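You operate a simulated robot arm through the tools that you are given. There is no shell and no other tool. Be economical: measure what you need, move in short steps, check, and stop when the job is done.

You run a simulated two-armed robot. Do the job below in one go: nothing can be reset, and whatever is moved stays where it is left.

TASK
Open the drawer for spoons, take the purple teaspoon on the table top and put it away in the inside of the spoon drawer and shut the spoons again.

It is judged by the outcome, as a careful person would: the job done as asked, and still so three seconds after it is handed in. It fails if anything else is knocked over, pushed out of place, dropped, spilled or broken.

THE ROBOT
Two 7-joint arms with two-finger parallel grippers on one trunk, on a base that drives. Base frame: it is fixed to the floor where the robot stands at the start and does not move with it; the origin is under the middle of the robot, x ahead of it, y to its left, z up. Readings come in cm, degrees, newtons and seconds.
The left shoulder is at the start at [6, 14.3, 87.6], the right one opposite. With the tool pointing down near the work surface each hand reaches from about 32 to 74 cm from the robot's upright axis, wherever it stands, measured 20 degrees to its own side. Places, roughly: drawer for spoons [70, 0, 80]; inside of the spoon drawer [80, 0, 70]; purple teaspoon [-325, 75, 75]. Payload 1.57 kg a hand.
The tool frame of a hand sits at the grasp point between the pads (the TCP): z along the fingers, y along the line on which they close. The tips reach 3 cm beyond it. Largest opening 11 cm; finger width 2.4, thickness 1.2; the body of the gripper, 4.8 by 11.2 cm, starts 7.8 cm behind the TCP.
Orientation is that of the tool frame in the base frame, as a unit quaternion [w, x, y, z]. With the fingers straight down and closing along the base's y, the tool's x points along the base's -x, its y along +y and its z along -z.

THE INTERFACE
- The arms move only by the tool play_rows. It takes "left_targets", "right_targets" or both (then of equal length, played together; a hand with none holds still); each is a list of rows, each an object (a shift or turn left out is 0, a gripper value left out holds the last) with "offset": the shift along the tool's x, y, z in cm, a list of three; "dr": the turn, a rotation vector about the tool's x, y, z in rad, a list of three; "gripper": the gripper command, from -1 (fully open) to 1 (shut), values between in proportion. In form: [{"offset": [x, y, z], "dr": [ax, ay, az], "gripper": gripper}, ...]. A call has 1 to 12 rows; each row shifts and turns the commanded pose from where the row before left it, along the tool's axes as they then stand. Rows are played at 5 a second. More than 5 cm and 8.6 degrees between two rows, or a gripper value outside its range, and nothing of the call is played. Where a pose cannot be reached the arm comes as near as it can. A force on the tool above 40 N (or 10 N above the force at the start of the call, whichever is more), or a blocked arm, ends the call early, and 0.2 s more pass. Each finger travels about 4.5 cm/s and halts on what it meets, pressing with about 38 N; the grip force reading is that of the motor and also rises with nothing between the fingers. The clock runs only during rows and for 0.2 s after the last one: add rows that do not move to give the fingers time. The reply holds the time, the measured pose of the TCP, the force on the tool along the base axes, the opening and the grip force, in the units named above and with some noise.
- Cameras (640 x 400 px; columns grow to the right, rows downward): "scene" is now at [3.27, 0.71, 146.81]; the picture's right is [0.14, -0.99, 0.00], its down [-0.88, -0.12, -0.47] and it looks along [0.46, 0.06, -0.88] (base axes); focal length 250 px, centre (320, 200). "left" rides on the left gripper at [7, -1.6, -14.1] in its tool frame; the picture's right is [0.23, 0.97, 0.00], its down [-0.86, 0.20, -0.48] and it looks along [-0.47, 0.11, 0.88] (tool axes); focal length 222 px, centre (320, 200). "right" rides on the right gripper at [7, 1.6, -14.1] in its tool frame; the picture's right is [-0.23, 0.97, 0.00], its down [-0.86, -0.20, -0.48] and it looks along [-0.47, -0.11, 0.88] (tool axes); focal length 222 px, centre (320, 200). There is no depth. A picture from a camera that has moved, and an enlarged one, comes with that camera's place and axes in the base frame and with its lens.
- grab_frame(camera): a new picture of that camera. No time passes.
- move_column(by): slides the trunk up (or, below 0, down) by that many cm; the arms and the scene camera ride with it, the base frame stays. It gives what a move gives, with no picture.
- drive_base(legs): drives the robot by 1 to 6 legs, each [ahead, left, turn to the left] in cm, cm and degrees, along the robot's own axes; the way and the turn of a leg run together, so that a leg with both is an arc; at most 150 cm and 180 degrees a leg. The arms and the cameras ride along, it lands a little off, and it stops where it bumps. It gives what a move gives.
- aim_head(pan, tilt): turns the head with the scene camera to pan (to the left, within 86 degrees either way) and tilt (down, from -29 to 69), counted from straight ahead of the robot. It gives what a move gives.
- close_up(camera, box): a new picture of the part [left, top, right, bottom] of that camera's present view, enlarged. No time passes.
- close_job(): hands the job in; it is judged then, once.

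Go step by step. Nothing tells you exact positions but the pictures and the camera data: compare them with the known pose of the tool, close in by small moves and look again before you grip or let go. The budget is 120 turns and 100 pictures, counting those below and the enlarged ones. Unless the task says otherwise, let go and move clear before handing in, and close with one line.

The tools are called after "Emit:" by a JSON object that holds its "fn" and its "kwargs". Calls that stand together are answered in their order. play_rows: Moves the arms, as the interface text tells. Its arguments: {"type":"object","properties":{"left_targets":{"type":"array","items":{"type":"object","properties":{"offset":{"type":"array","items":{"type":"number"}},"dr":{"type":"array","items":{"type":"number"}},"gripper":{"type":"number"}}}},"right_targets":{"type":"array","items":{"type":"object","properties":{"offset":{"type":"array","items":{"type":"number"}},"dr":{"type":"array","items":{"type":"number"}},"gripper":{"type":"number"}}}}},"required":[]} The other tools are called the same way: move_column (by) slides the trunk up or down; drive_base (legs) drives the base; aim_head (pan, tilt) turns the head that bears the scene camera; grab_frame (camera) takes a picture; close_up (camera, box) takes an enlarged picture of a part of a camera's view; close_job () hands the job in.

At the start:

```text
time_s: 0.0
left_position: [41.55, 20.08, 96.14]
left_ee_rot: [0.0, 0.0, 1.0, -0.001]
left_ft_force: [-0.4, -0.9, 0.6]
left_finger_gap: 11.0
left_finger_force: 0.1
right_position: [44.26, -13.23, 97.61]
right_ee_rot: [0.0, 0.0, 1.0, 0.001]
right_ft_force: [0.3, -0.4, 0.0]
right_finger_gap: 11.01
right_finger_force: 0.0
trunk travel left (down, up): [-47.5, 11.5]
robot x, y, heading: [-0.18, -0.13, -0.0]
head pan, tilt: [8.0, 62.1]
```

scene: 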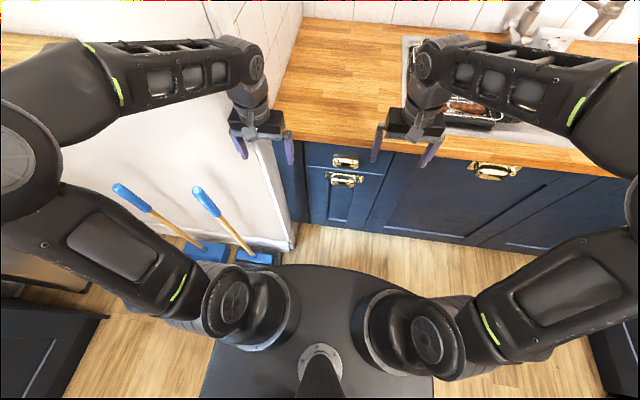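
right: 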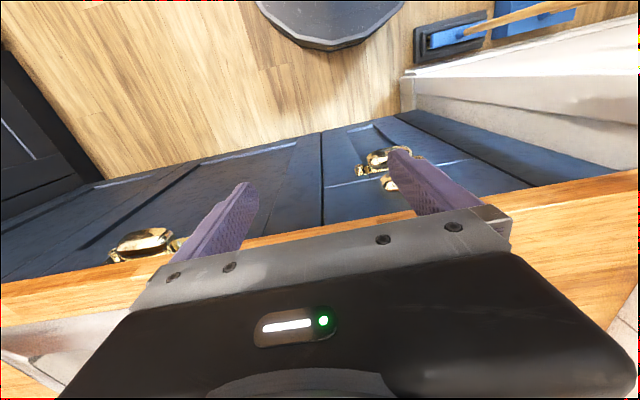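
left: 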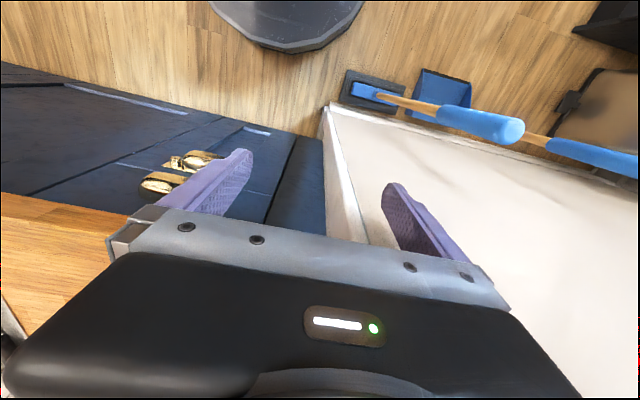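

The spoon drawer appears to be the narrow one with the brass cup handle ahead of me; I'll look closer at it first.

Emit:
{"fn": "close_up", "kwargs": {"camera": "scene", "box": [260, 120, 420, 220]}}

Emit:
{"fn": "aim_head", "kwargs": {"pan": 0, "tilt": 35}}

Emit:
{"fn": "grab_frame", "kwargs": {"camera": "scene"}}

```text
4.00 times, centred on (340, 170) of scene
camera zoom: at [3.27, 0.71, 146.81], right [0.14, -0.99, 0.0], down [-0.88, -0.12, -0.47], along [0.46, 0.06, -0.88], focal length 1000 px, centre (240, 320)
```

zoom: 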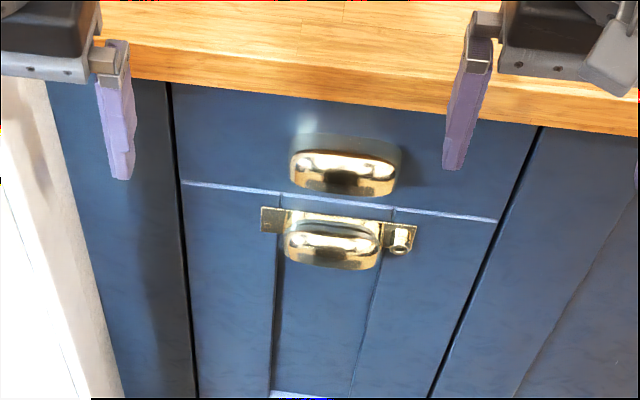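

```text
time_s: 0.9
left_position: [41.51, 20.04, 96.22]
left_ee_rot: [0.0, 0.001, 1.0, 0.0]
left_ft_force: [-0.6, 0.1, 1.1]
left_finger_gap: 10.97
left_finger_force: 0.0
right_position: [44.28, -13.31, 97.61]
right_ee_rot: [0.0, 0.0, 1.0, 0.0]
right_ft_force: [0.1, -0.4, -0.5]
right_finger_gap: 11.02
right_finger_force: 0.0
trunk travel left (down, up): [-47.5, 11.5]
robot x, y, heading: [-0.07, 0.21, -0.1]
head pan, tilt: [0.0, 35.0]
```

```text
95 pictures are left
camera scene: at [5.72, -0.18, 150.48], right [0.0, -1.0, 0.0], down [-0.57, 0.0, -0.82], along [0.82, 0.0, -0.57], focal length 250 px, centre (320, 200)
```

scene: 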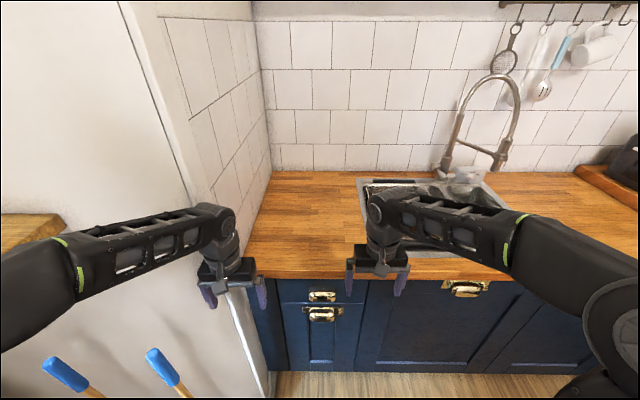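

The drawer is the upper narrow front with a brass cup pull. I'll take enlarged views to triangulate the handle.

Emit:
{"fn": "close_up", "kwargs": {"camera": "scene", "box": [260, 260, 388, 340]}}

Emit:
{"fn": "close_up", "kwargs": {"camera": "left", "box": [100, 130, 260, 230]}}

Emit:
{"fn": "close_up", "kwargs": {"camera": "right", "box": [310, 110, 470, 210]}}

```text
5.00 times, centred on (324, 300) of scene
camera zoom: at [5.72, -0.18, 150.48], right [0.0, -1.0, 0.0], down [-0.57, 0.0, -0.82], along [0.82, 0.0, -0.57], focal length 1251 px, centre (300, -300)
```

zoom: 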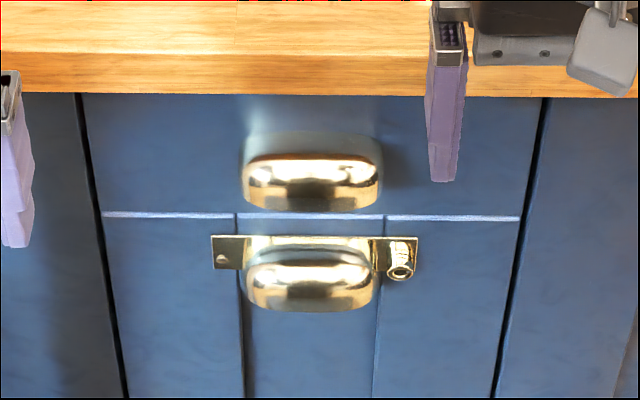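

```text
4.00 times, centred on (180, 180) of left
camera zoom: at [34.74, 18.39, 110.39], right [-0.23, 0.97, 0.0], down [0.86, 0.2, 0.48], along [0.47, 0.11, -0.88], focal length 888 px, centre (880, 280)
```

zoom: 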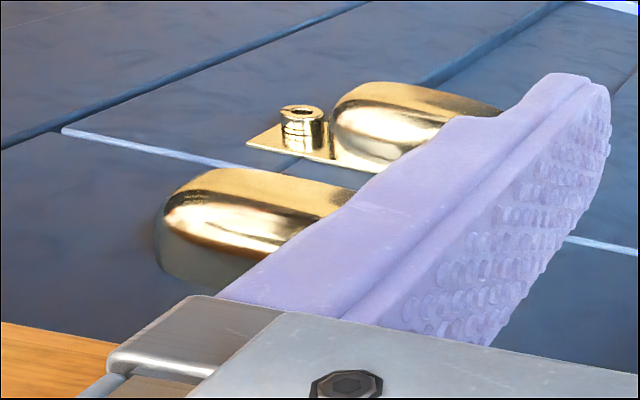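

```text
4.00 times, centred on (390, 160) of right
camera zoom: at [37.28, -11.5, 111.72], right [0.23, 0.97, 0.0], down [0.86, -0.2, 0.48], along [0.47, -0.11, -0.88], focal length 888 px, centre (40, 360)
```

zoom: 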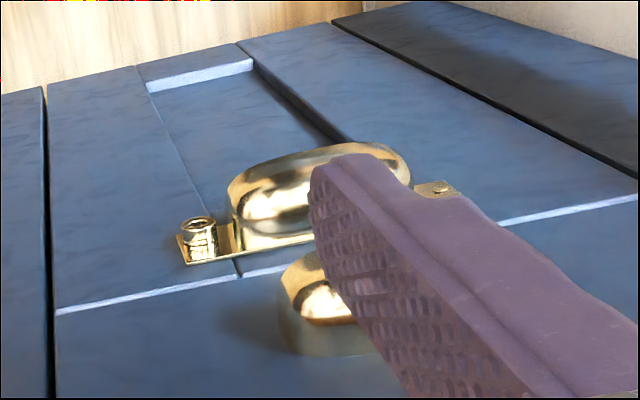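

Triangulating, the drawer face is at x≈57, its bottom edge at z≈70, the handle at about y −0.9, z 76–80 and ~9.5 cm wide. I'll pitch the right hand forward and bring it in front of the handle.

Emit:
{"fn": "play_rows", "kwargs": {"right_targets": [{"dr": [0, -0.149, 0], "gripper": -1}, {"dr": [0, -0.149, 0]}, {"dr": [0, -0.149, 0]}, {"dr": [0, -0.149, 0]}, {"dr": [0, -0.149, 0]}, {"dr": [0, -0.149, 0]}, {"dr": [0, -0.149, 0]}, {"offset": [2.2, 2.5, 1.4]}, {"offset": [2.2, 2.5, 1.4]}, {"offset": [2.2, 2.5, 1.4]}, {"offset": [2.2, 2.5, 1.4]}, {"offset": [2.2, 2.4, 1.4]}]}}

Emit:
{"fn": "grab_frame", "kwargs": {"camera": "right"}}

Emit:
{"fn": "close_up", "kwargs": {"camera": "scene", "box": [240, 220, 400, 320]}}

```text
time_s: 3.5
left_position: [41.68, 20.13, 96.04]
left_ee_rot: [0.0, 0.0, 1.0, 0.001]
left_ft_force: [-0.6, -1.4, 0.0]
left_finger_gap: 10.98
left_finger_force: 0.1
right_position: [49.72, 1.11, 87.09]
right_ee_rot: [0.498, 0.001, 0.867, 0.0]
right_ft_force: [0.0, 0.1, 0.1]
right_finger_gap: 11.01
right_finger_force: 0.0
right hand out of reach, approached as far as the arm can: row 6, 7
trunk travel left (down, up): [-47.5, 11.5]
robot x, y, heading: [-0.13, 0.22, 0.0]
head pan, tilt: [0.0, 35.0]
```

```text
91 pictures are left
camera right: at [34.11, 2.76, 88.16], right [0.11, 0.97, 0.2], down [0.02, -0.2, 0.98], along [0.99, -0.11, -0.04], focal length 222 px, centre (320, 200)
```

right: 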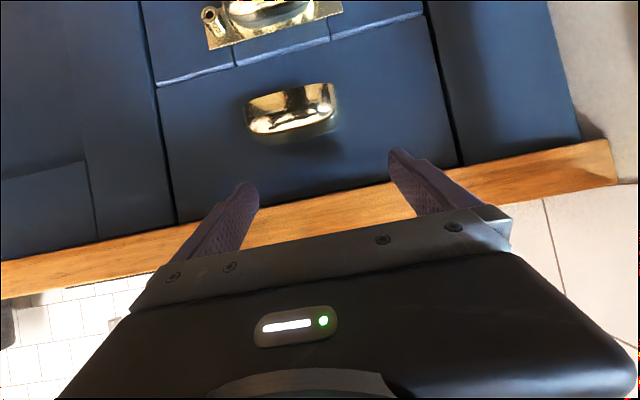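

```text
4.00 times, centred on (320, 270) of scene
camera zoom: at [5.76, -0.13, 150.49], right [0.0, -1.0, 0.0], down [-0.57, 0.0, -0.82], along [0.82, 0.0, -0.57], focal length 1000 px, centre (320, -80)
```

zoom: 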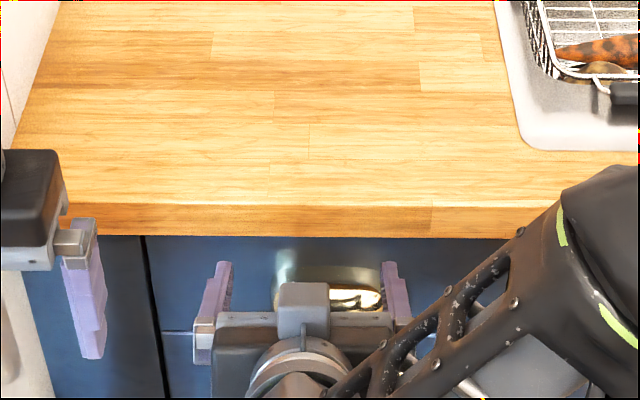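

The hand is pitched as wanted, a bit high. Handle reads about y −5…+4, z 77–80; I'll move to a pre-grasp 6 cm in front of it.

Emit:
{"fn": "play_rows", "kwargs": {"right_targets": [{"offset": [2.5, -0.8, 0.4]}, {"offset": [2.5, -0.8, 0.5]}, {}]}}

Emit:
{"fn": "grab_frame", "kwargs": {"camera": "right"}}

```text
time_s: 4.3
left_position: [41.51, 19.99, 96.03]
left_ee_rot: [0.0, -0.001, 1.0, -0.001]
left_ft_force: [0.2, -0.6, 0.4]
left_finger_gap: 11.0
left_finger_force: 0.1
right_position: [47.94, -0.52, 82.31]
right_ee_rot: [0.499, 0.0, 0.867, 0.0]
right_ft_force: [-0.2, 0.0, 1.0]
right_finger_gap: 10.99
right_finger_force: 0.0
trunk travel left (down, up): [-47.5, 11.5]
robot x, y, heading: [0.07, -0.03, 0.0]
head pan, tilt: [0.0, 35.0]
```

```text
89 pictures are left
camera right: at [32.25, 1.26, 83.4], right [0.11, 0.97, 0.2], down [0.02, -0.2, 0.98], along [0.99, -0.11, -0.04], focal length 222 px, centre (320, 200)
```

right: 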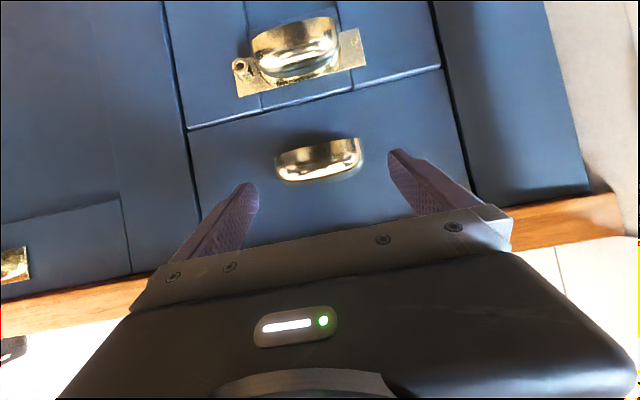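

Handle is centred between the fingers (centre y≈−0.7). Advancing around it.

Emit:
{"fn": "play_rows", "kwargs": {"right_targets": [{"offset": [0, -0.2, 2]}, {"offset": [0, 0, 2]}, {"offset": [0, 0, 1.6]}, {}]}}

Emit:
{"fn": "grab_frame", "kwargs": {"camera": "right"}}

Emit:
{"fn": "close_up", "kwargs": {"camera": "scene", "box": [256, 250, 384, 330]}}

```text
time_s: 5.3
left_position: [41.61, 20.08, 96.21]
left_ee_rot: [0.0, 0.0, 1.0, 0.0]
left_ft_force: [0.4, -0.7, 0.6]
left_finger_gap: 11.0
left_finger_force: 0.0
right_position: [52.73, -0.86, 79.43]
right_ee_rot: [0.498, 0.0, 0.867, 0.0]
right_ft_force: [0.8, -0.7, 0.5]
right_finger_gap: 11.01
right_finger_force: 0.2
trunk travel left (down, up): [-47.5, 11.5]
robot x, y, heading: [0.34, -0.05, -0.0]
head pan, tilt: [0.0, 35.0]
```

```text
88 pictures are left
camera right: at [37.08, 0.98, 80.54], right [0.11, 0.97, 0.2], down [0.02, -0.2, 0.98], along [0.99, -0.11, -0.04], focal length 222 px, centre (320, 200)
```

right: 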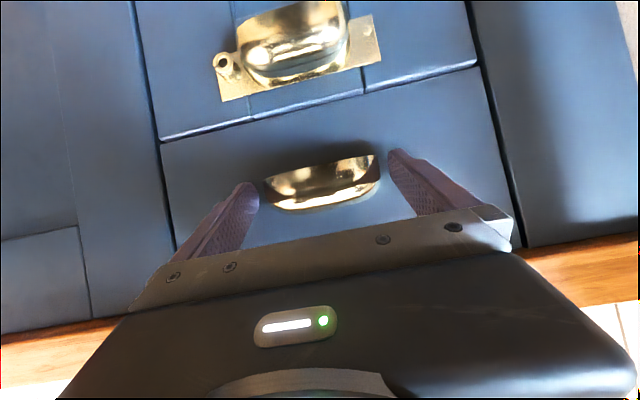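

```text
5.00 times, centred on (320, 290) of scene
camera zoom: at [5.72, -0.17, 150.49], right [0.0, -1.0, 0.0], down [-0.57, 0.0, -0.82], along [0.82, 0.0, -0.57], focal length 1251 px, centre (320, -250)
```

zoom: 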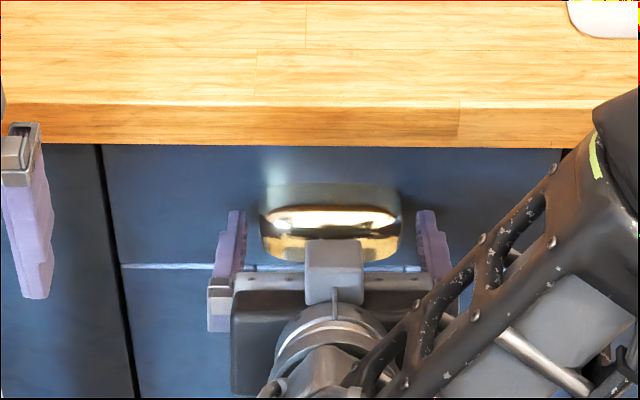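

The fingers flank the cup pull. I'll nudge slightly up/in, then close on its ends.

Emit:
{"fn": "play_rows", "kwargs": {"right_targets": [{"offset": [-0.8, 0.1, 0.4]}, {}, {"gripper": 1}, {}, {}, {}, {}]}}

Emit:
{"fn": "grab_frame", "kwargs": {"camera": "right"}}

```text
time_s: 6.9
left_position: [41.33, 19.97, 96.26]
left_ee_rot: [0.001, 0.0, 1.0, 0.0]
left_ft_force: [-0.8, 0.8, -0.5]
left_finger_gap: 10.99
left_finger_force: 0.0
right_position: [53.06, -0.71, 80.05]
right_ee_rot: [0.498, 0.0, 0.867, 0.0]
right_ft_force: [-28.9, -2.1, -4.2]
right_finger_gap: 9.43
right_finger_force: 44.9
trunk travel left (down, up): [-47.5, 11.5]
robot x, y, heading: [0.24, 0.36, -0.0]
head pan, tilt: [0.0, 35.0]
```

```text
86 pictures are left
camera right: at [37.44, 1.04, 81.07], right [0.11, 0.97, 0.2], down [0.02, -0.2, 0.98], along [0.99, -0.11, -0.04], focal length 222 px, centre (320, 200)
```

right: 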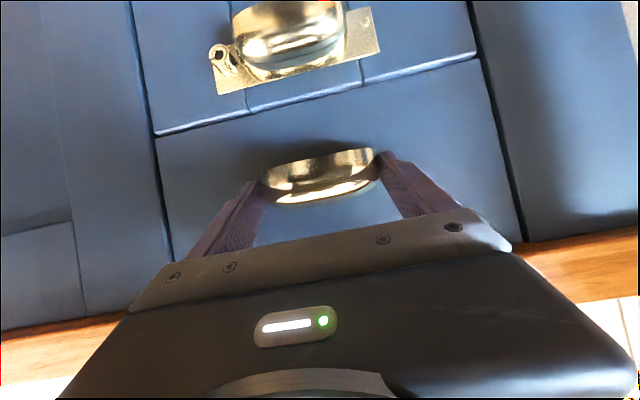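

Gripped at 9.4 cm, the handle's width. I'll pull gently straight back and watch.

Emit:
{"fn": "play_rows", "kwargs": {"right_targets": [{"offset": [0.5, 0, -0.87]}, {"offset": [0.5, 0, -0.87]}, {"offset": [0.5, 0, -0.87]}, {"offset": [0.5, 0, -0.87]}]}}

Emit:
{"fn": "grab_frame", "kwargs": {"camera": "right"}}

```text
time_s: 7.9
left_position: [41.5, 20.23, 96.11]
left_ee_rot: [-0.001, 0.001, 1.0, -0.001]
left_ft_force: [-0.7, 0.8, -0.5]
left_finger_gap: 10.98
left_finger_force: 0.0
right_position: [49.43, -0.63, 79.82]
right_ee_rot: [0.499, -0.001, 0.866, 0.001]
right_ft_force: [2.5, 13.1, -6.2]
right_finger_gap: 9.38
right_finger_force: 45.1
trunk travel left (down, up): [-47.5, 11.5]
robot x, y, heading: [-0.29, -0.13, -0.1]
head pan, tilt: [0.0, 35.0]
```

```text
85 pictures are left
camera right: at [33.76, 1.07, 81.02], right [0.11, 0.97, 0.2], down [0.02, -0.2, 0.98], along [0.99, -0.11, -0.04], focal length 222 px, centre (320, 200)
```

right: 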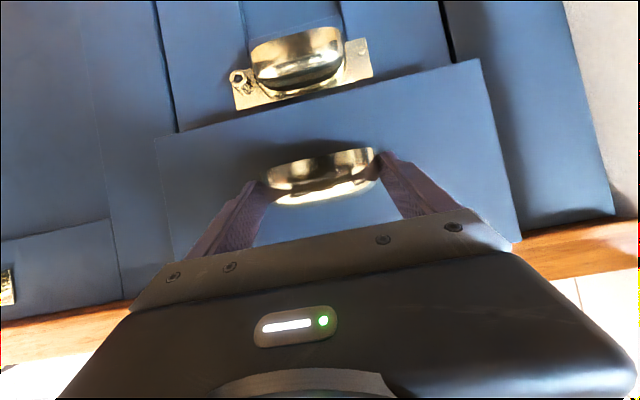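

The drawer is coming out. Continuing the pull.

Emit:
{"fn": "play_rows", "kwargs": {"right_targets": [{"offset": [0.65, 0, -1.13]}, {"offset": [0.65, 0, -1.13]}, {"offset": [0.65, 0, -1.13]}, {"offset": [0.65, 0, -1.13]}, {"offset": [0.65, 0, -1.13]}, {"offset": [0.65, 0, -1.13]}, {"offset": [0.65, 0, -1.13]}, {"offset": [0.65, 0, -1.13]}]}}

Emit:
{"fn": "grab_frame", "kwargs": {"camera": "scene"}}

```text
time_s: 9.7
left_position: [41.45, 20.04, 96.35]
left_ee_rot: [0.001, 0.0, 1.0, -0.001]
left_ft_force: [0.4, 1.8, -0.5]
left_finger_gap: 10.99
left_finger_force: 0.1
right_position: [39.27, -0.62, 79.91]
right_ee_rot: [0.501, 0.002, 0.865, -0.003]
right_ft_force: [-0.8, 2.0, 23.4]
right_finger_gap: 9.39
right_finger_force: 45.2
right hand out of reach, approached as far as the arm can: row 8
trunk travel left (down, up): [-47.5, 11.5]
robot x, y, heading: [-0.07, 0.16, 0.1]
head pan, tilt: [0.0, 35.0]
```

```text
84 pictures are left
camera scene: at [5.57, -0.18, 150.54], right [0.0, -1.0, 0.0], down [-0.57, 0.0, -0.82], along [0.82, 0.0, -0.57], focal length 250 px, centre (320, 200)
```

scene: 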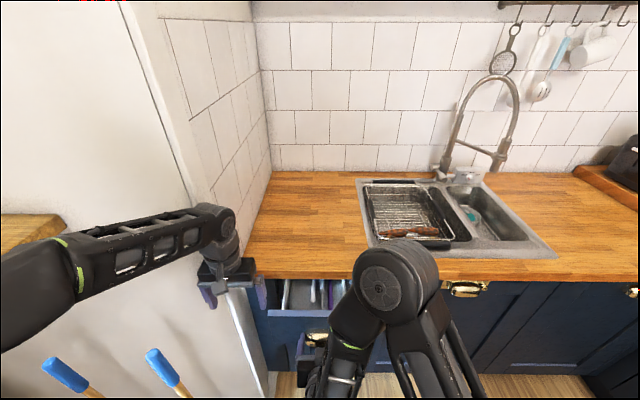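

The drawer is open ~14 cm with compartments inside. I'll drive back 8 cm while gripping to open it more.

Emit:
{"fn": "drive_base", "kwargs": {"legs": [[-8, 0, 0]]}}

Emit:
{"fn": "grab_frame", "kwargs": {"camera": "scene"}}

Emit:
{"fn": "grab_frame", "kwargs": {"camera": "right"}}

```text
time_s: 10.8
left_position: [33.55, 19.98, 96.16]
left_ee_rot: [0.001, 0.0, 1.0, 0.0]
left_ft_force: [0.4, 0.7, -0.3]
left_finger_gap: 10.98
left_finger_force: 0.0
right_position: [31.15, -0.39, 79.64]
right_ee_rot: [0.499, 0.0, 0.867, -0.002]
right_ft_force: [1.3, -7.0, 21.0]
right_finger_gap: 9.38
right_finger_force: 44.9
trunk travel left (down, up): [-47.5, 11.5]
robot x, y, heading: [-8.14, -0.33, 0.1]
head pan, tilt: [0.0, 35.0]
```

```text
83 pictures are left
camera scene: at [-2.49, -0.26, 150.5], right [0.0, -1.0, 0.0], down [-0.57, 0.0, -0.82], along [0.82, 0.0, -0.57], focal length 250 px, centre (320, 200)
```

scene: 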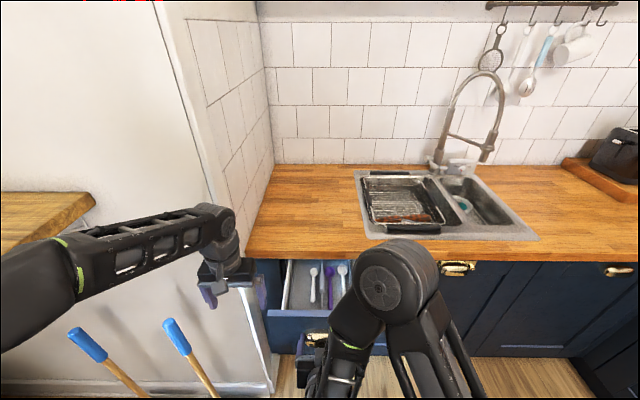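

```text
82 pictures are left
camera right: at [15.52, 1.38, 80.82], right [0.12, 0.97, 0.19], down [0.01, -0.2, 0.98], along [0.99, -0.11, -0.04], focal length 222 px, centre (320, 200)
```

right: 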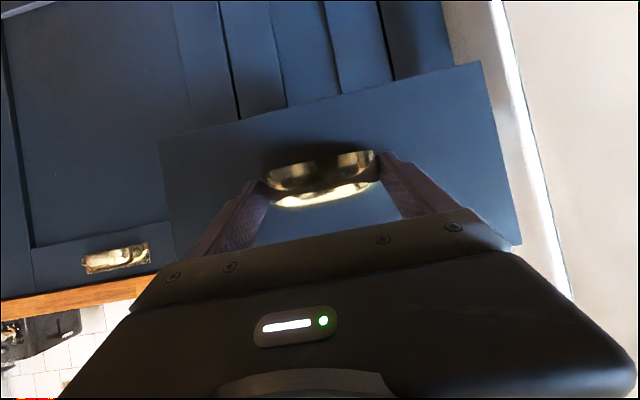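

Open about 22 cm with spoons visible inside. Now I release and back straight off.

Emit:
{"fn": "play_rows", "kwargs": {"right_targets": [{"gripper": -1}, {}, {}, {}]}}

Emit:
{"fn": "drive_base", "kwargs": {"legs": [[-25, 0, 0]]}}

Emit:
{"fn": "grab_frame", "kwargs": {"camera": "scene"}}

```text
time_s: 11.8
left_position: [33.49, 20.02, 96.23]
left_ee_rot: [0.0, 0.001, 1.0, 0.0]
left_ft_force: [-0.2, 0.1, 0.3]
left_finger_gap: 11.03
left_finger_force: 0.0
right_position: [31.32, -0.23, 79.74]
right_ee_rot: [0.499, 0.0, 0.867, -0.002]
right_ft_force: [-0.2, -0.1, -0.8]
right_finger_gap: 11.0
right_finger_force: 0.0
trunk travel left (down, up): [-47.5, 11.5]
robot x, y, heading: [-8.32, -0.21, 0.1]
head pan, tilt: [0.0, 35.0]
```

```text
time_s: 13.6
left_position: [9.02, 20.09, 96.28]
left_ee_rot: [0.0, 0.0, 1.0, 0.0]
left_ft_force: [-0.6, 0.4, -0.1]
left_finger_gap: 10.99
left_finger_force: 0.1
right_position: [6.56, -0.4, 79.7]
right_ee_rot: [0.499, 0.002, 0.867, -0.003]
right_ft_force: [-0.5, -0.4, 0.1]
right_finger_gap: 11.0
right_finger_force: 0.0
trunk travel left (down, up): [-47.5, 11.5]
robot x, y, heading: [-32.72, -0.26, -0.1]
head pan, tilt: [0.0, 35.0]
```

```text
81 pictures are left
camera scene: at [-27.04, -0.19, 150.49], right [0.0, -1.0, 0.0], down [-0.57, 0.0, -0.82], along [0.82, 0.0, -0.57], focal length 250 px, centre (320, 200)
```

scene: 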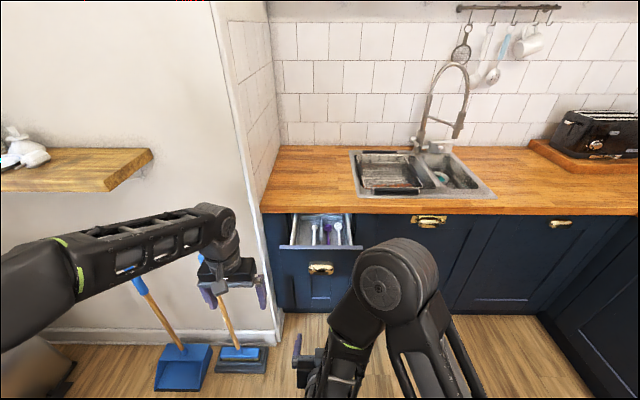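

The drawer stays open. Now I look to both sides before turning round.

Emit:
{"fn": "aim_head", "kwargs": {"pan": 85, "tilt": 25}}

Emit:
{"fn": "grab_frame", "kwargs": {"camera": "scene"}}

Emit:
{"fn": "aim_head", "kwargs": {"pan": -85, "tilt": 25}}

Emit:
{"fn": "grab_frame", "kwargs": {"camera": "scene"}}

```text
time_s: 15.2
left_position: [9.01, 20.03, 96.08]
left_ee_rot: [0.0, 0.0, 1.0, 0.0]
left_ft_force: [0.0, -1.3, 0.0]
left_finger_gap: 10.99
left_finger_force: 0.1
right_position: [6.67, -0.37, 79.7]
right_ee_rot: [0.5, 0.002, 0.866, -0.002]
right_ft_force: [0.3, -0.6, 0.3]
right_finger_gap: 11.01
right_finger_force: 0.0
trunk travel left (down, up): [-47.5, 11.5]
robot x, y, heading: [-32.55, -0.0, -0.3]
head pan, tilt: [85.0, 25.0]
```

```text
80 pictures are left
camera scene: at [-34.92, 8.99, 152.06], right [1.0, -0.09, 0.0], down [-0.04, -0.42, -0.91], along [0.08, 0.9, -0.42], focal length 250 px, centre (320, 200)
```

scene: 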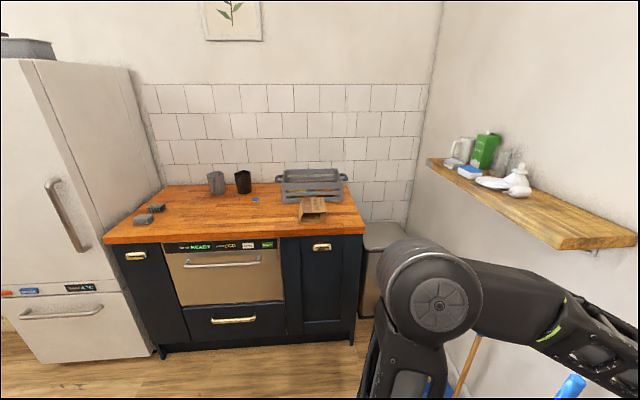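

```text
time_s: 17.8
left_position: [8.88, 19.93, 96.08]
left_ee_rot: [0.0, 0.0, 1.0, 0.0]
left_ft_force: [-0.7, -0.1, 0.0]
left_finger_gap: 11.01
left_finger_force: 0.0
right_position: [6.65, -0.47, 79.76]
right_ee_rot: [0.499, 0.003, 0.867, -0.004]
right_ft_force: [0.2, 0.4, 0.4]
right_finger_gap: 11.01
right_finger_force: 0.0
trunk travel left (down, up): [-47.5, 11.5]
robot x, y, heading: [-32.38, 0.32, -0.0]
head pan, tilt: [-85.0, 25.0]
```

```text
79 pictures are left
camera scene: at [-34.94, -9.36, 152.06], right [-1.0, -0.09, 0.0], down [-0.04, 0.42, -0.91], along [0.08, -0.9, -0.42], focal length 250 px, centre (320, 200)
```

scene: 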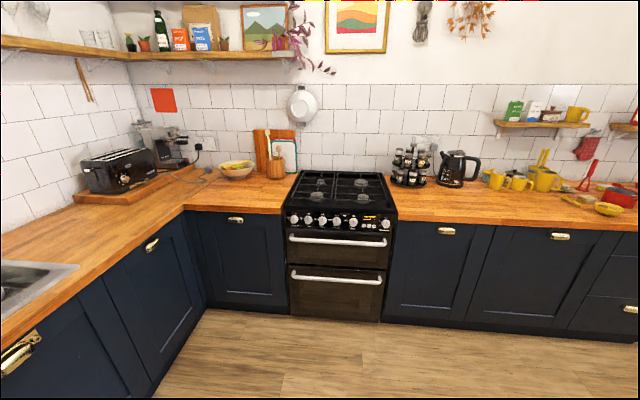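

Plenty of room on both sides. I turn round in place and look at the far side.

Emit:
{"fn": "drive_base", "kwargs": {"legs": [[-20, 0, 0], [0, 0, 180]]}}

Emit:
{"fn": "aim_head", "kwargs": {"pan": 0, "tilt": 15}}

Emit:
{"fn": "grab_frame", "kwargs": {"camera": "scene"}}

```text
time_s: 26.6
left_position: [-95.45, -17.04, 96.17]
left_ee_rot: [0.0, 0.999, -0.034, 0.0]
left_ft_force: [-0.3, 0.8, -0.2]
left_finger_gap: 11.02
left_finger_force: 0.1
right_position: [-91.81, 3.13, 79.72]
right_ee_rot: [-0.02, 0.866, -0.031, -0.498]
right_ft_force: [0.5, -0.2, 0.6]
right_finger_gap: 10.97
right_finger_force: 0.1
trunk travel left (down, up): [-47.5, 11.5]
robot x, y, heading: [-52.36, 0.14, 175.8]
head pan, tilt: [-85.0, 25.0]
```

```text
time_s: 28.1
left_position: [-95.43, -17.17, 96.06]
left_ee_rot: [0.001, 0.999, -0.034, 0.001]
left_ft_force: [-0.3, 0.4, -0.1]
left_finger_gap: 11.0
left_finger_force: 0.0
right_position: [-91.89, 3.15, 79.76]
right_ee_rot: [-0.02, 0.866, -0.031, -0.499]
right_ft_force: [-0.1, -0.4, 0.6]
right_finger_gap: 10.98
right_finger_force: 0.0
trunk travel left (down, up): [-47.5, 11.5]
robot x, y, heading: [-52.5, 0.29, 176.3]
head pan, tilt: [0.0, 15.0]
```

```text
78 pictures are left
camera scene: at [-59.05, 0.3, 153.69], right [0.07, 1.0, 0.0], down [0.26, -0.02, -0.97], along [-0.96, 0.07, -0.26], focal length 250 px, centre (320, 200)
```

scene: 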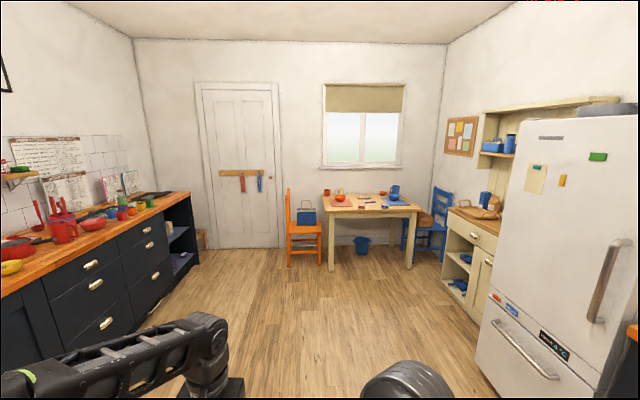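

The table with the settings is ahead on the far side. Zooming in to find the purple teaspoon.

Emit:
{"fn": "close_up", "kwargs": {"camera": "scene", "box": [280, 170, 440, 270]}}

```text
4.00 times, centred on (360, 220) of scene
camera zoom: at [-59.05, 0.3, 153.69], right [0.07, 1.0, 0.0], down [0.26, -0.02, -0.97], along [-0.96, 0.07, -0.26], focal length 1000 px, centre (160, 120)
```

zoom: 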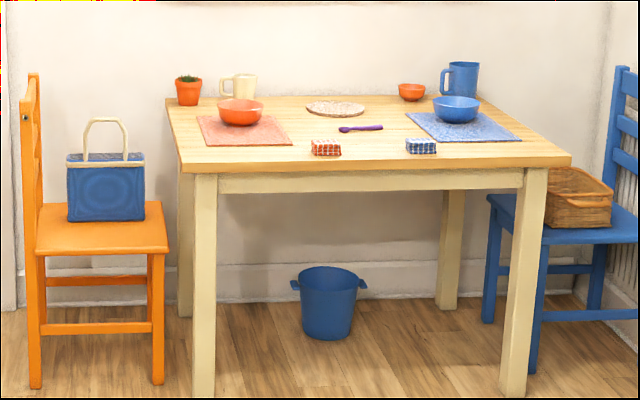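

The purple spoon lies in the middle of the table, near (−336, 80), roughly along y, with small boxes nearer the front edge. I'll raise the right hand out of the way, then drive to a standoff before the table.

Emit:
{"fn": "play_rows", "kwargs": {"right_targets": [{"offset": [-3.2, -2.0, -1.85]}, {"offset": [-3.2, -2.0, -1.85]}, {"offset": [-3.2, -2.0, -1.85]}, {"offset": [-3.2, -2.0, -1.85]}, {"offset": [-3.2, -2.0, -1.85]}]}}

Emit:
{"fn": "drive_base", "kwargs": {"legs": [[0, 0, 3.8], [140, 0, 0], [25, 0, 0], [0, -82, 0]]}}

Emit:
{"fn": "aim_head", "kwargs": {"pan": 0, "tilt": 30}}

Emit:
{"fn": "grab_frame", "kwargs": {"camera": "scene"}}

```text
time_s: 29.3
left_position: [-95.51, -16.96, 96.12]
left_ee_rot: [-0.001, 0.999, -0.035, 0.0]
left_ft_force: [0.1, 0.6, -0.1]
left_finger_gap: 10.99
left_finger_force: 0.1
right_position: [-97.11, 6.17, 97.11]
right_ee_rot: [-0.019, 0.866, -0.031, -0.498]
right_ft_force: [0.2, 0.6, 0.7]
right_finger_gap: 10.98
right_finger_force: 0.0
right hand out of reach, approached as far as the arm can: row 1, 2, 3, 4, 5
trunk travel left (down, up): [-47.5, 11.5]
robot x, y, heading: [-52.73, 0.16, 175.8]
head pan, tilt: [0.0, 15.0]
```

```text
time_s: 42.3
left_position: [-261.87, 60.64, 96.05]
left_ee_rot: [0.0, 1.0, 0.003, 0.0]
left_ft_force: [-0.1, -0.1, -0.5]
left_finger_gap: 10.99
left_finger_force: 0.0
right_position: [-265.28, 83.79, 97.1]
right_ee_rot: [-0.001, 0.866, 0.001, -0.499]
right_ft_force: [0.7, -0.3, 0.0]
right_finger_gap: 11.01
right_finger_force: 0.0
trunk travel left (down, up): [-47.5, 11.5]
robot x, y, heading: [-220.64, 80.88, -179.7]
head pan, tilt: [0.0, 15.0]
```

```text
time_s: 43.0
left_position: [-261.88, 60.69, 96.14]
left_ee_rot: [0.0, 1.0, 0.002, 0.0]
left_ft_force: [-0.5, -0.5, 0.2]
left_finger_gap: 10.99
left_finger_force: 0.0
right_position: [-265.33, 83.65, 97.17]
right_ee_rot: [-0.002, 0.867, 0.0, -0.499]
right_ft_force: [-0.5, 0.1, 0.1]
right_finger_gap: 10.97
right_finger_force: 0.0
trunk travel left (down, up): [-47.5, 11.5]
robot x, y, heading: [-220.52, 81.07, -179.7]
head pan, tilt: [0.0, 30.0]
```

```text
76 pictures are left
camera scene: at [-226.56, 80.63, 151.27], right [0.0, 1.0, 0.0], down [0.5, 0.0, -0.87], along [-0.87, 0.0, -0.5], focal length 250 px, centre (320, 200)
```

scene: 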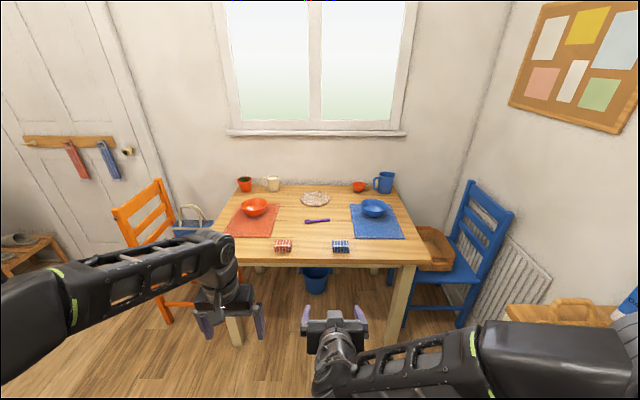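

The spoon lies at about (−336, 79). Enlarged look for its ends.

Emit:
{"fn": "close_up", "kwargs": {"camera": "scene", "box": [256, 180, 384, 260]}}

```text
5.00 times, centred on (320, 220) of scene
camera zoom: at [-226.56, 80.63, 151.27], right [0.0, 1.0, 0.0], down [0.5, 0.0, -0.87], along [-0.87, 0.0, -0.5], focal length 1251 px, centre (320, 100)
```

zoom: 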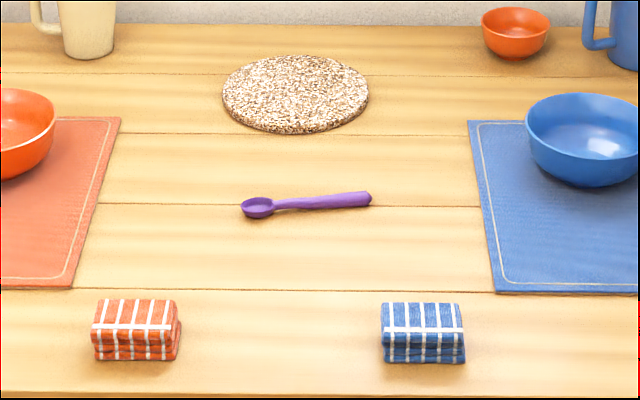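

I have the spoon: bowl at (−336, 74), handle end (−337.4, 86). I'll move the right hand aside, drive up so the left hand can reach, staying clear of table legs.

Emit:
{"fn": "play_rows", "kwargs": {"right_targets": [{"offset": [0, -3, 0]}, {"offset": [0, -3, 0]}, {"offset": [0, -3, 0]}, {"offset": [0, -3, 0]}, {"offset": [0, -3, 0]}]}}

Emit:
{"fn": "drive_base", "kwargs": {"legs": [[0, -11, 0], [40, 0, 0]]}}

Emit:
{"fn": "aim_head", "kwargs": {"pan": 0, "tilt": 50}}

Emit:
{"fn": "grab_frame", "kwargs": {"camera": "scene"}}

```text
time_s: 44.2
left_position: [-261.87, 60.64, 96.07]
left_ee_rot: [0.0, 1.0, 0.003, 0.001]
left_ft_force: [-0.6, -0.2, 0.2]
left_finger_gap: 11.0
left_finger_force: 0.0
right_position: [-270.98, 95.72, 99.13]
right_ee_rot: [-0.001, 0.867, 0.001, -0.498]
right_ft_force: [0.0, -0.7, -0.6]
right_finger_gap: 10.96
right_finger_force: 0.0
right hand out of reach, approached as far as the arm can: row 1, 2, 3, 4, 5
trunk travel left (down, up): [-47.5, 11.5]
robot x, y, heading: [-220.18, 81.09, -179.6]
head pan, tilt: [0.0, 30.0]
```

```text
time_s: 47.6
left_position: [-302.44, 71.35, 96.09]
left_ee_rot: [0.0, 1.0, 0.004, 0.0]
left_ft_force: [0.0, 0.2, -0.4]
left_finger_gap: 11.02
left_finger_force: 0.0
right_position: [-311.52, 106.53, 99.29]
right_ee_rot: [-0.001, 0.867, 0.003, -0.498]
right_ft_force: [0.2, -0.4, -0.2]
right_finger_gap: 10.99
right_finger_force: 0.0
trunk travel left (down, up): [-47.5, 11.5]
robot x, y, heading: [-261.32, 91.73, -179.5]
head pan, tilt: [0.0, 30.0]
```

```text
time_s: 48.4
left_position: [-302.36, 71.33, 96.2]
left_ee_rot: [0.0, 1.0, 0.004, 0.0]
left_ft_force: [-0.7, 0.3, 0.1]
left_finger_gap: 11.0
left_finger_force: 0.1
right_position: [-311.55, 106.34, 99.3]
right_ee_rot: [-0.001, 0.867, 0.002, -0.499]
right_ft_force: [-0.4, 0.7, -1.3]
right_finger_gap: 11.0
right_finger_force: 0.1
trunk travel left (down, up): [-47.5, 11.5]
robot x, y, heading: [-260.88, 91.63, -179.6]
head pan, tilt: [0.0, 50.0]
```

```text
74 pictures are left
camera scene: at [-265.84, 91.46, 148.32], right [-0.01, 1.0, 0.0], down [0.77, 0.01, -0.64], along [-0.64, 0.0, -0.77], focal length 250 px, centre (320, 200)
```

scene: 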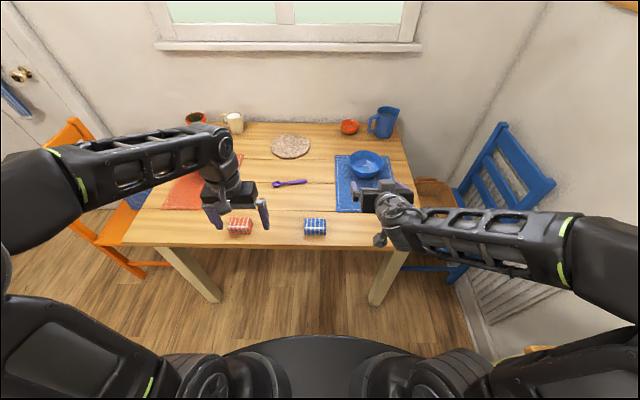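

All clear. I advance 10 cm more, then check the spoon with the left wrist camera.

Emit:
{"fn": "drive_base", "kwargs": {"legs": [[11, 0, 0]]}}

Emit:
{"fn": "play_rows", "kwargs": {"left_targets": [{"dr": [0, 0, 0.149]}, {"dr": [0, 0, 0.149]}, {"dr": [0, 0, 0.149]}, {"dr": [0, 0, 0.149]}, {"dr": [0, 0, 0.149]}, {"dr": [0, 0, 0.149]}, {"dr": [0, 0, 0.149]}, {"dr": [0, 0, 0.149]}, {"dr": [0, 0, 0.149]}, {"dr": [0, 0, 0.149]}, {}]}}

Emit:
{"fn": "grab_frame", "kwargs": {"camera": "left"}}

Emit:
{"fn": "grab_frame", "kwargs": {"camera": "scene"}}

```text
time_s: 49.6
left_position: [-313.73, 71.28, 96.11]
left_ee_rot: [0.0, 1.0, 0.003, 0.001]
left_ft_force: [0.2, -0.2, -1.0]
left_finger_gap: 10.99
left_finger_force: 0.1
right_position: [-322.64, 106.44, 99.25]
right_ee_rot: [-0.001, 0.867, 0.002, -0.498]
right_ft_force: [0.1, -0.2, 0.2]
right_finger_gap: 10.97
right_finger_force: 0.2
trunk travel left (down, up): [-47.5, 11.5]
robot x, y, heading: [-272.08, 91.44, -179.5]
head pan, tilt: [0.0, 50.0]
```

```text
time_s: 52.0
left_position: [-313.46, 71.34, 96.11]
left_ee_rot: [0.001, 0.737, -0.676, 0.0]
left_ft_force: [0.6, 0.6, -0.2]
left_finger_gap: 11.0
left_finger_force: 0.1
right_position: [-322.62, 106.36, 99.19]
right_ee_rot: [-0.001, 0.867, 0.002, -0.499]
right_ft_force: [1.1, 0.3, 1.1]
right_finger_gap: 11.02
right_finger_force: 0.1
trunk travel left (down, up): [-47.5, 11.5]
robot x, y, heading: [-272.1, 91.69, -179.7]
head pan, tilt: [0.0, 50.0]
```

```text
73 pictures are left
camera left: at [-311.14, 64.49, 110.38], right [-0.95, -0.31, 0.0], down [-0.27, 0.83, 0.48], along [-0.15, 0.46, -0.88], focal length 222 px, centre (320, 200)
```

left: 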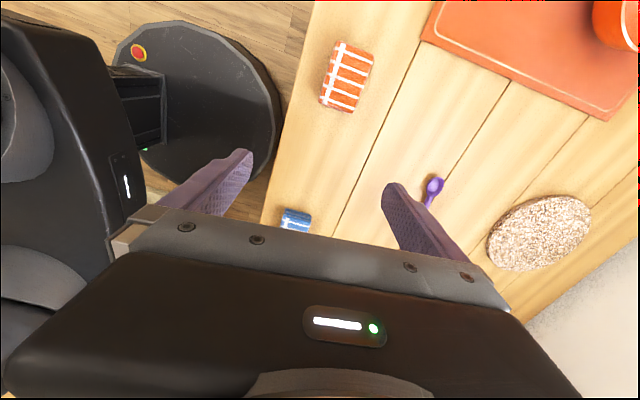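

```text
72 pictures are left
camera scene: at [-276.89, 91.39, 148.31], right [-0.01, 1.0, 0.0], down [0.77, 0.01, -0.64], along [-0.64, 0.0, -0.77], focal length 250 px, centre (320, 200)
```

scene: 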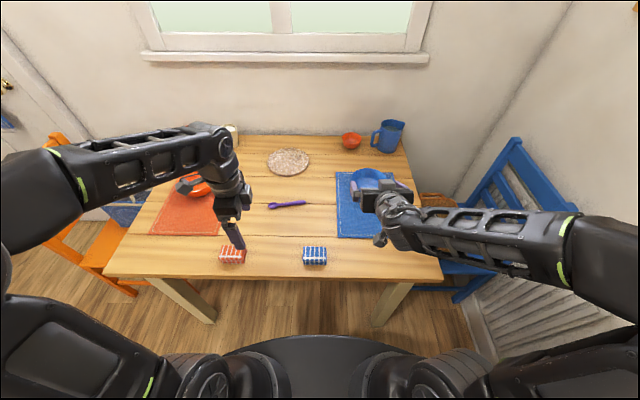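

The left gripper is now turned to close across the spoon. Enlarged views to refine the spoon location.

Emit:
{"fn": "close_up", "kwargs": {"camera": "scene", "box": [256, 180, 336, 230]}}

Emit:
{"fn": "close_up", "kwargs": {"camera": "left", "box": [380, 150, 480, 220]}}

```text
8.00 times, centred on (296, 205) of scene
camera zoom: at [-276.89, 91.39, 148.31], right [-0.01, 1.0, 0.0], down [0.77, 0.01, -0.64], along [-0.64, 0.0, -0.77], focal length 2001 px, centre (512, 160)
```

zoom: 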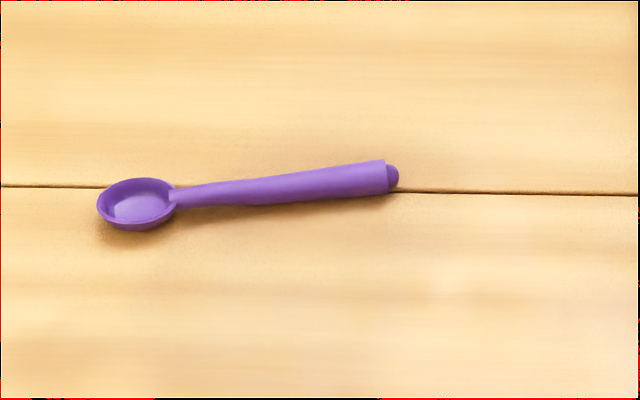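

```text
5.71 times, centred on (430, 185) of left
camera zoom: at [-311.14, 64.49, 110.38], right [-0.95, -0.31, 0.0], down [-0.27, 0.83, 0.48], along [-0.15, 0.46, -0.88], focal length 1269 px, centre (-309, 286)
```

zoom: 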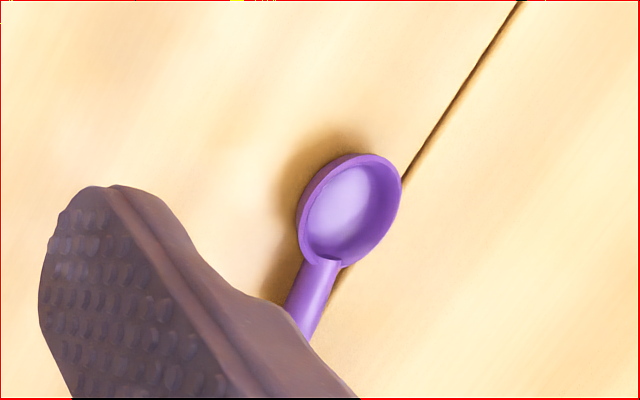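

Triangulated: handle passes (−335.3, 81, ~76), aligned with the gripper. Moving above it at height 86.

Emit:
{"fn": "play_rows", "kwargs": {"left_targets": [{"offset": [-1.65, 2.98, 1.4]}, {"offset": [-1.65, 2.98, 1.4]}, {"offset": [-1.65, 2.98, 1.4]}, {"offset": [-1.65, 2.98, 1.4]}, {"offset": [-1.65, 2.98, 1.4]}, {"offset": [-1.65, 2.98, 1.4]}, {"offset": [-1.65, 2.98, 1.4]}, {}]}}

Emit:
{"fn": "grab_frame", "kwargs": {"camera": "left"}}

Emit:
{"fn": "close_up", "kwargs": {"camera": "scene", "box": [240, 150, 368, 230]}}

```text
time_s: 53.8
left_position: [-335.39, 80.85, 86.48]
left_ee_rot: [0.0, 0.737, -0.676, 0.001]
left_ft_force: [0.8, 0.8, 0.1]
left_finger_gap: 11.0
left_finger_force: 0.1
right_position: [-322.49, 106.52, 99.32]
right_ee_rot: [0.0, 0.867, 0.002, -0.498]
right_ft_force: [0.3, 0.1, -1.0]
right_finger_gap: 11.0
right_finger_force: 0.0
trunk travel left (down, up): [-47.5, 11.5]
robot x, y, heading: [-271.94, 91.73, -179.9]
head pan, tilt: [0.0, 50.0]
```

```text
69 pictures are left
camera left: at [-333.01, 74.1, 100.7], right [-0.95, -0.31, 0.0], down [-0.27, 0.83, 0.48], along [-0.15, 0.45, -0.88], focal length 222 px, centre (320, 200)
```

left: 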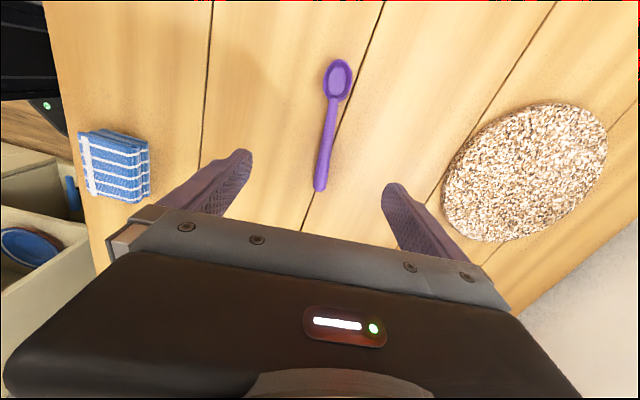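

```text
5.00 times, centred on (304, 190) of scene
camera zoom: at [-276.87, 91.38, 148.32], right [-0.01, 1.0, 0.0], down [0.77, 0.01, -0.64], along [-0.64, 0.0, -0.77], focal length 1251 px, centre (400, 250)
```

zoom: 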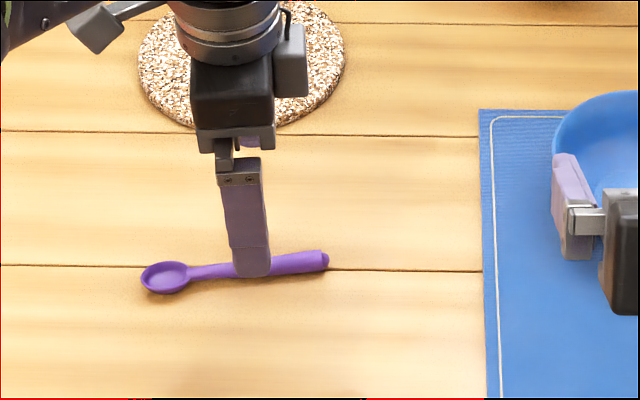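

Handle passes about (−335.9, 81). Small shift/rotation and descend partway.

Emit:
{"fn": "play_rows", "kwargs": {"left_targets": [{"offset": [0, 0.4, 1.5], "dr": [0, 0, -0.065]}, {"offset": [0, 0, 2]}, {"offset": [0, 0, 2]}, {"offset": [0, 0, 1.2]}, {}]}}

Emit:
{"fn": "grab_frame", "kwargs": {"camera": "left"}}

Emit:
{"fn": "close_up", "kwargs": {"camera": "scene", "box": [240, 150, 368, 230]}}

```text
time_s: 55.0
left_position: [-335.64, 80.91, 79.65]
left_ee_rot: [0.0, 0.759, -0.651, 0.001]
left_ft_force: [0.6, 0.1, -0.1]
left_finger_gap: 11.01
left_finger_force: 0.1
right_position: [-322.59, 106.43, 99.18]
right_ee_rot: [0.0, 0.867, 0.002, -0.498]
right_ft_force: [0.1, -1.0, -0.8]
right_finger_gap: 11.0
right_finger_force: 0.0
trunk travel left (down, up): [-47.5, 11.5]
robot x, y, heading: [-272.29, 91.75, -179.7]
head pan, tilt: [0.0, 50.0]
```

```text
67 pictures are left
camera left: at [-332.85, 74.28, 93.86], right [-0.93, -0.37, 0.0], down [-0.33, 0.81, 0.48], along [-0.18, 0.44, -0.88], focal length 222 px, centre (320, 200)
```

left: 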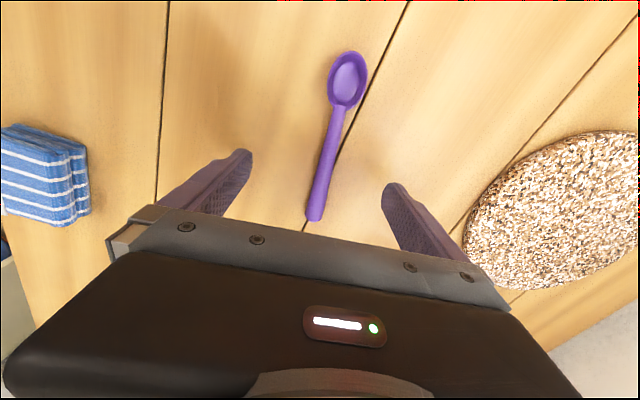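

```text
5.00 times, centred on (304, 190) of scene
camera zoom: at [-276.9, 91.39, 148.31], right [-0.01, 1.0, 0.0], down [0.77, 0.01, -0.64], along [-0.64, 0.0, -0.77], focal length 1251 px, centre (400, 250)
```

zoom: 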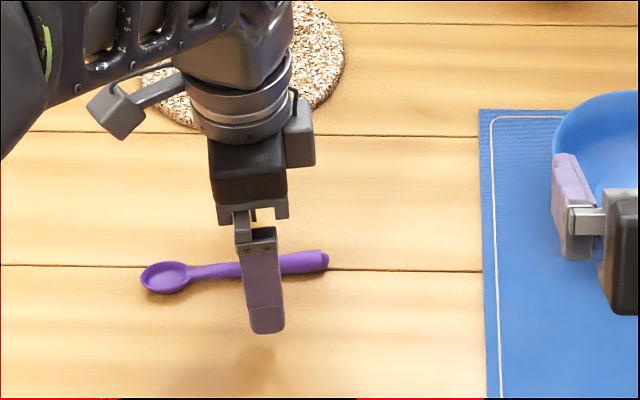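

The fingers straddle the handle's middle. Descend a bit more and close.

Emit:
{"fn": "play_rows", "kwargs": {"left_targets": [{"offset": [0, 0, 0.7]}, {"offset": [0, 0, 0.5]}, {}, {"gripper": 1}, {}, {}, {}, {}, {}, {}, {}, {}]}}

Emit:
{"fn": "grab_frame", "kwargs": {"camera": "left"}}

```text
time_s: 57.6
left_position: [-335.74, 81.03, 78.5]
left_ee_rot: [0.001, 0.759, -0.651, 0.0]
left_ft_force: [-0.2, -0.4, 0.5]
left_finger_gap: 1.58
left_finger_force: 31.0
right_position: [-322.54, 106.37, 99.25]
right_ee_rot: [-0.001, 0.866, 0.002, -0.499]
right_ft_force: [-0.1, -0.3, 0.5]
right_finger_gap: 11.0
right_finger_force: 0.0
trunk travel left (down, up): [-47.5, 11.5]
robot x, y, heading: [-272.08, 91.44, -179.5]
head pan, tilt: [0.0, 50.0]
```

```text
65 pictures are left
camera left: at [-332.89, 74.32, 92.69], right [-0.93, -0.37, 0.0], down [-0.33, 0.81, 0.48], along [-0.18, 0.44, -0.88], focal length 222 px, centre (320, 200)
```

left: 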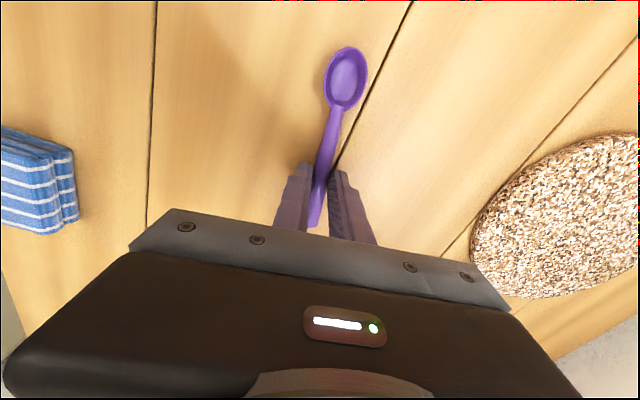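

The gap holds at 1.6 cm on the handle. Lifting to check the grip.

Emit:
{"fn": "play_rows", "kwargs": {"left_targets": [{}, {"offset": [0, 0, -1.5]}, {"offset": [0, 0, -2]}, {"offset": [0, 0, -2]}, {"offset": [0, 0, -3]}, {}]}}

Emit:
{"fn": "grab_frame", "kwargs": {"camera": "left"}}

Emit:
{"fn": "close_up", "kwargs": {"camera": "scene", "box": [224, 140, 384, 240]}}

```text
time_s: 59.0
left_position: [-335.72, 81.06, 87.07]
left_ee_rot: [0.0, 0.759, -0.651, 0.0]
left_ft_force: [0.5, -0.2, -0.6]
left_finger_gap: 1.56
left_finger_force: 31.5
right_position: [-322.53, 106.41, 99.31]
right_ee_rot: [0.0, 0.867, 0.002, -0.498]
right_ft_force: [0.5, 0.0, -0.1]
right_finger_gap: 11.01
right_finger_force: 0.2
trunk travel left (down, up): [-47.5, 11.5]
robot x, y, heading: [-272.01, 91.9, -179.7]
head pan, tilt: [0.0, 50.0]
```

```text
64 pictures are left
camera left: at [-332.95, 74.3, 101.29], right [-0.93, -0.37, 0.0], down [-0.33, 0.81, 0.48], along [-0.18, 0.44, -0.88], focal length 222 px, centre (320, 200)
```

left: 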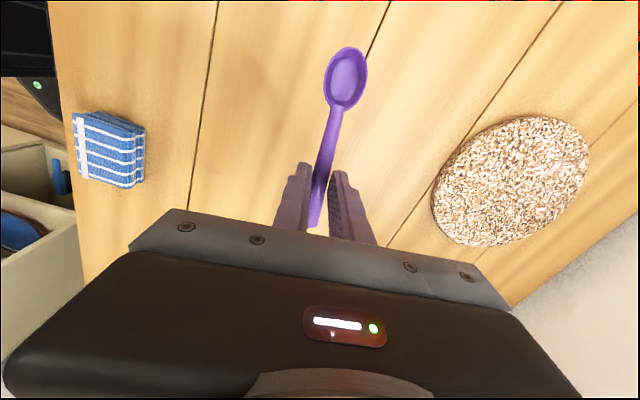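

```text
4.00 times, centred on (304, 190) of scene
camera zoom: at [-276.92, 91.38, 148.31], right [-0.01, 1.0, 0.0], down [0.77, 0.01, -0.64], along [-0.64, 0.0, -0.77], focal length 1000 px, centre (384, 240)
```

zoom: 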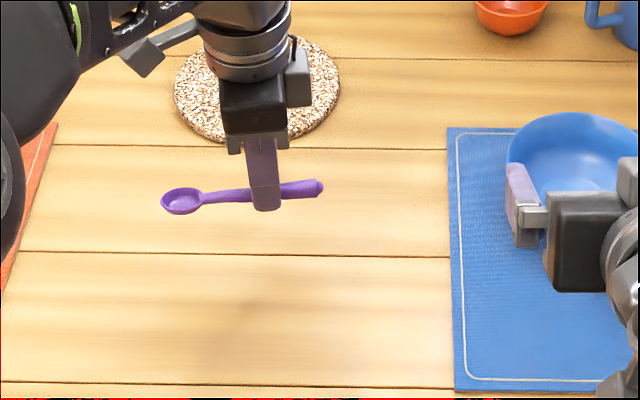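

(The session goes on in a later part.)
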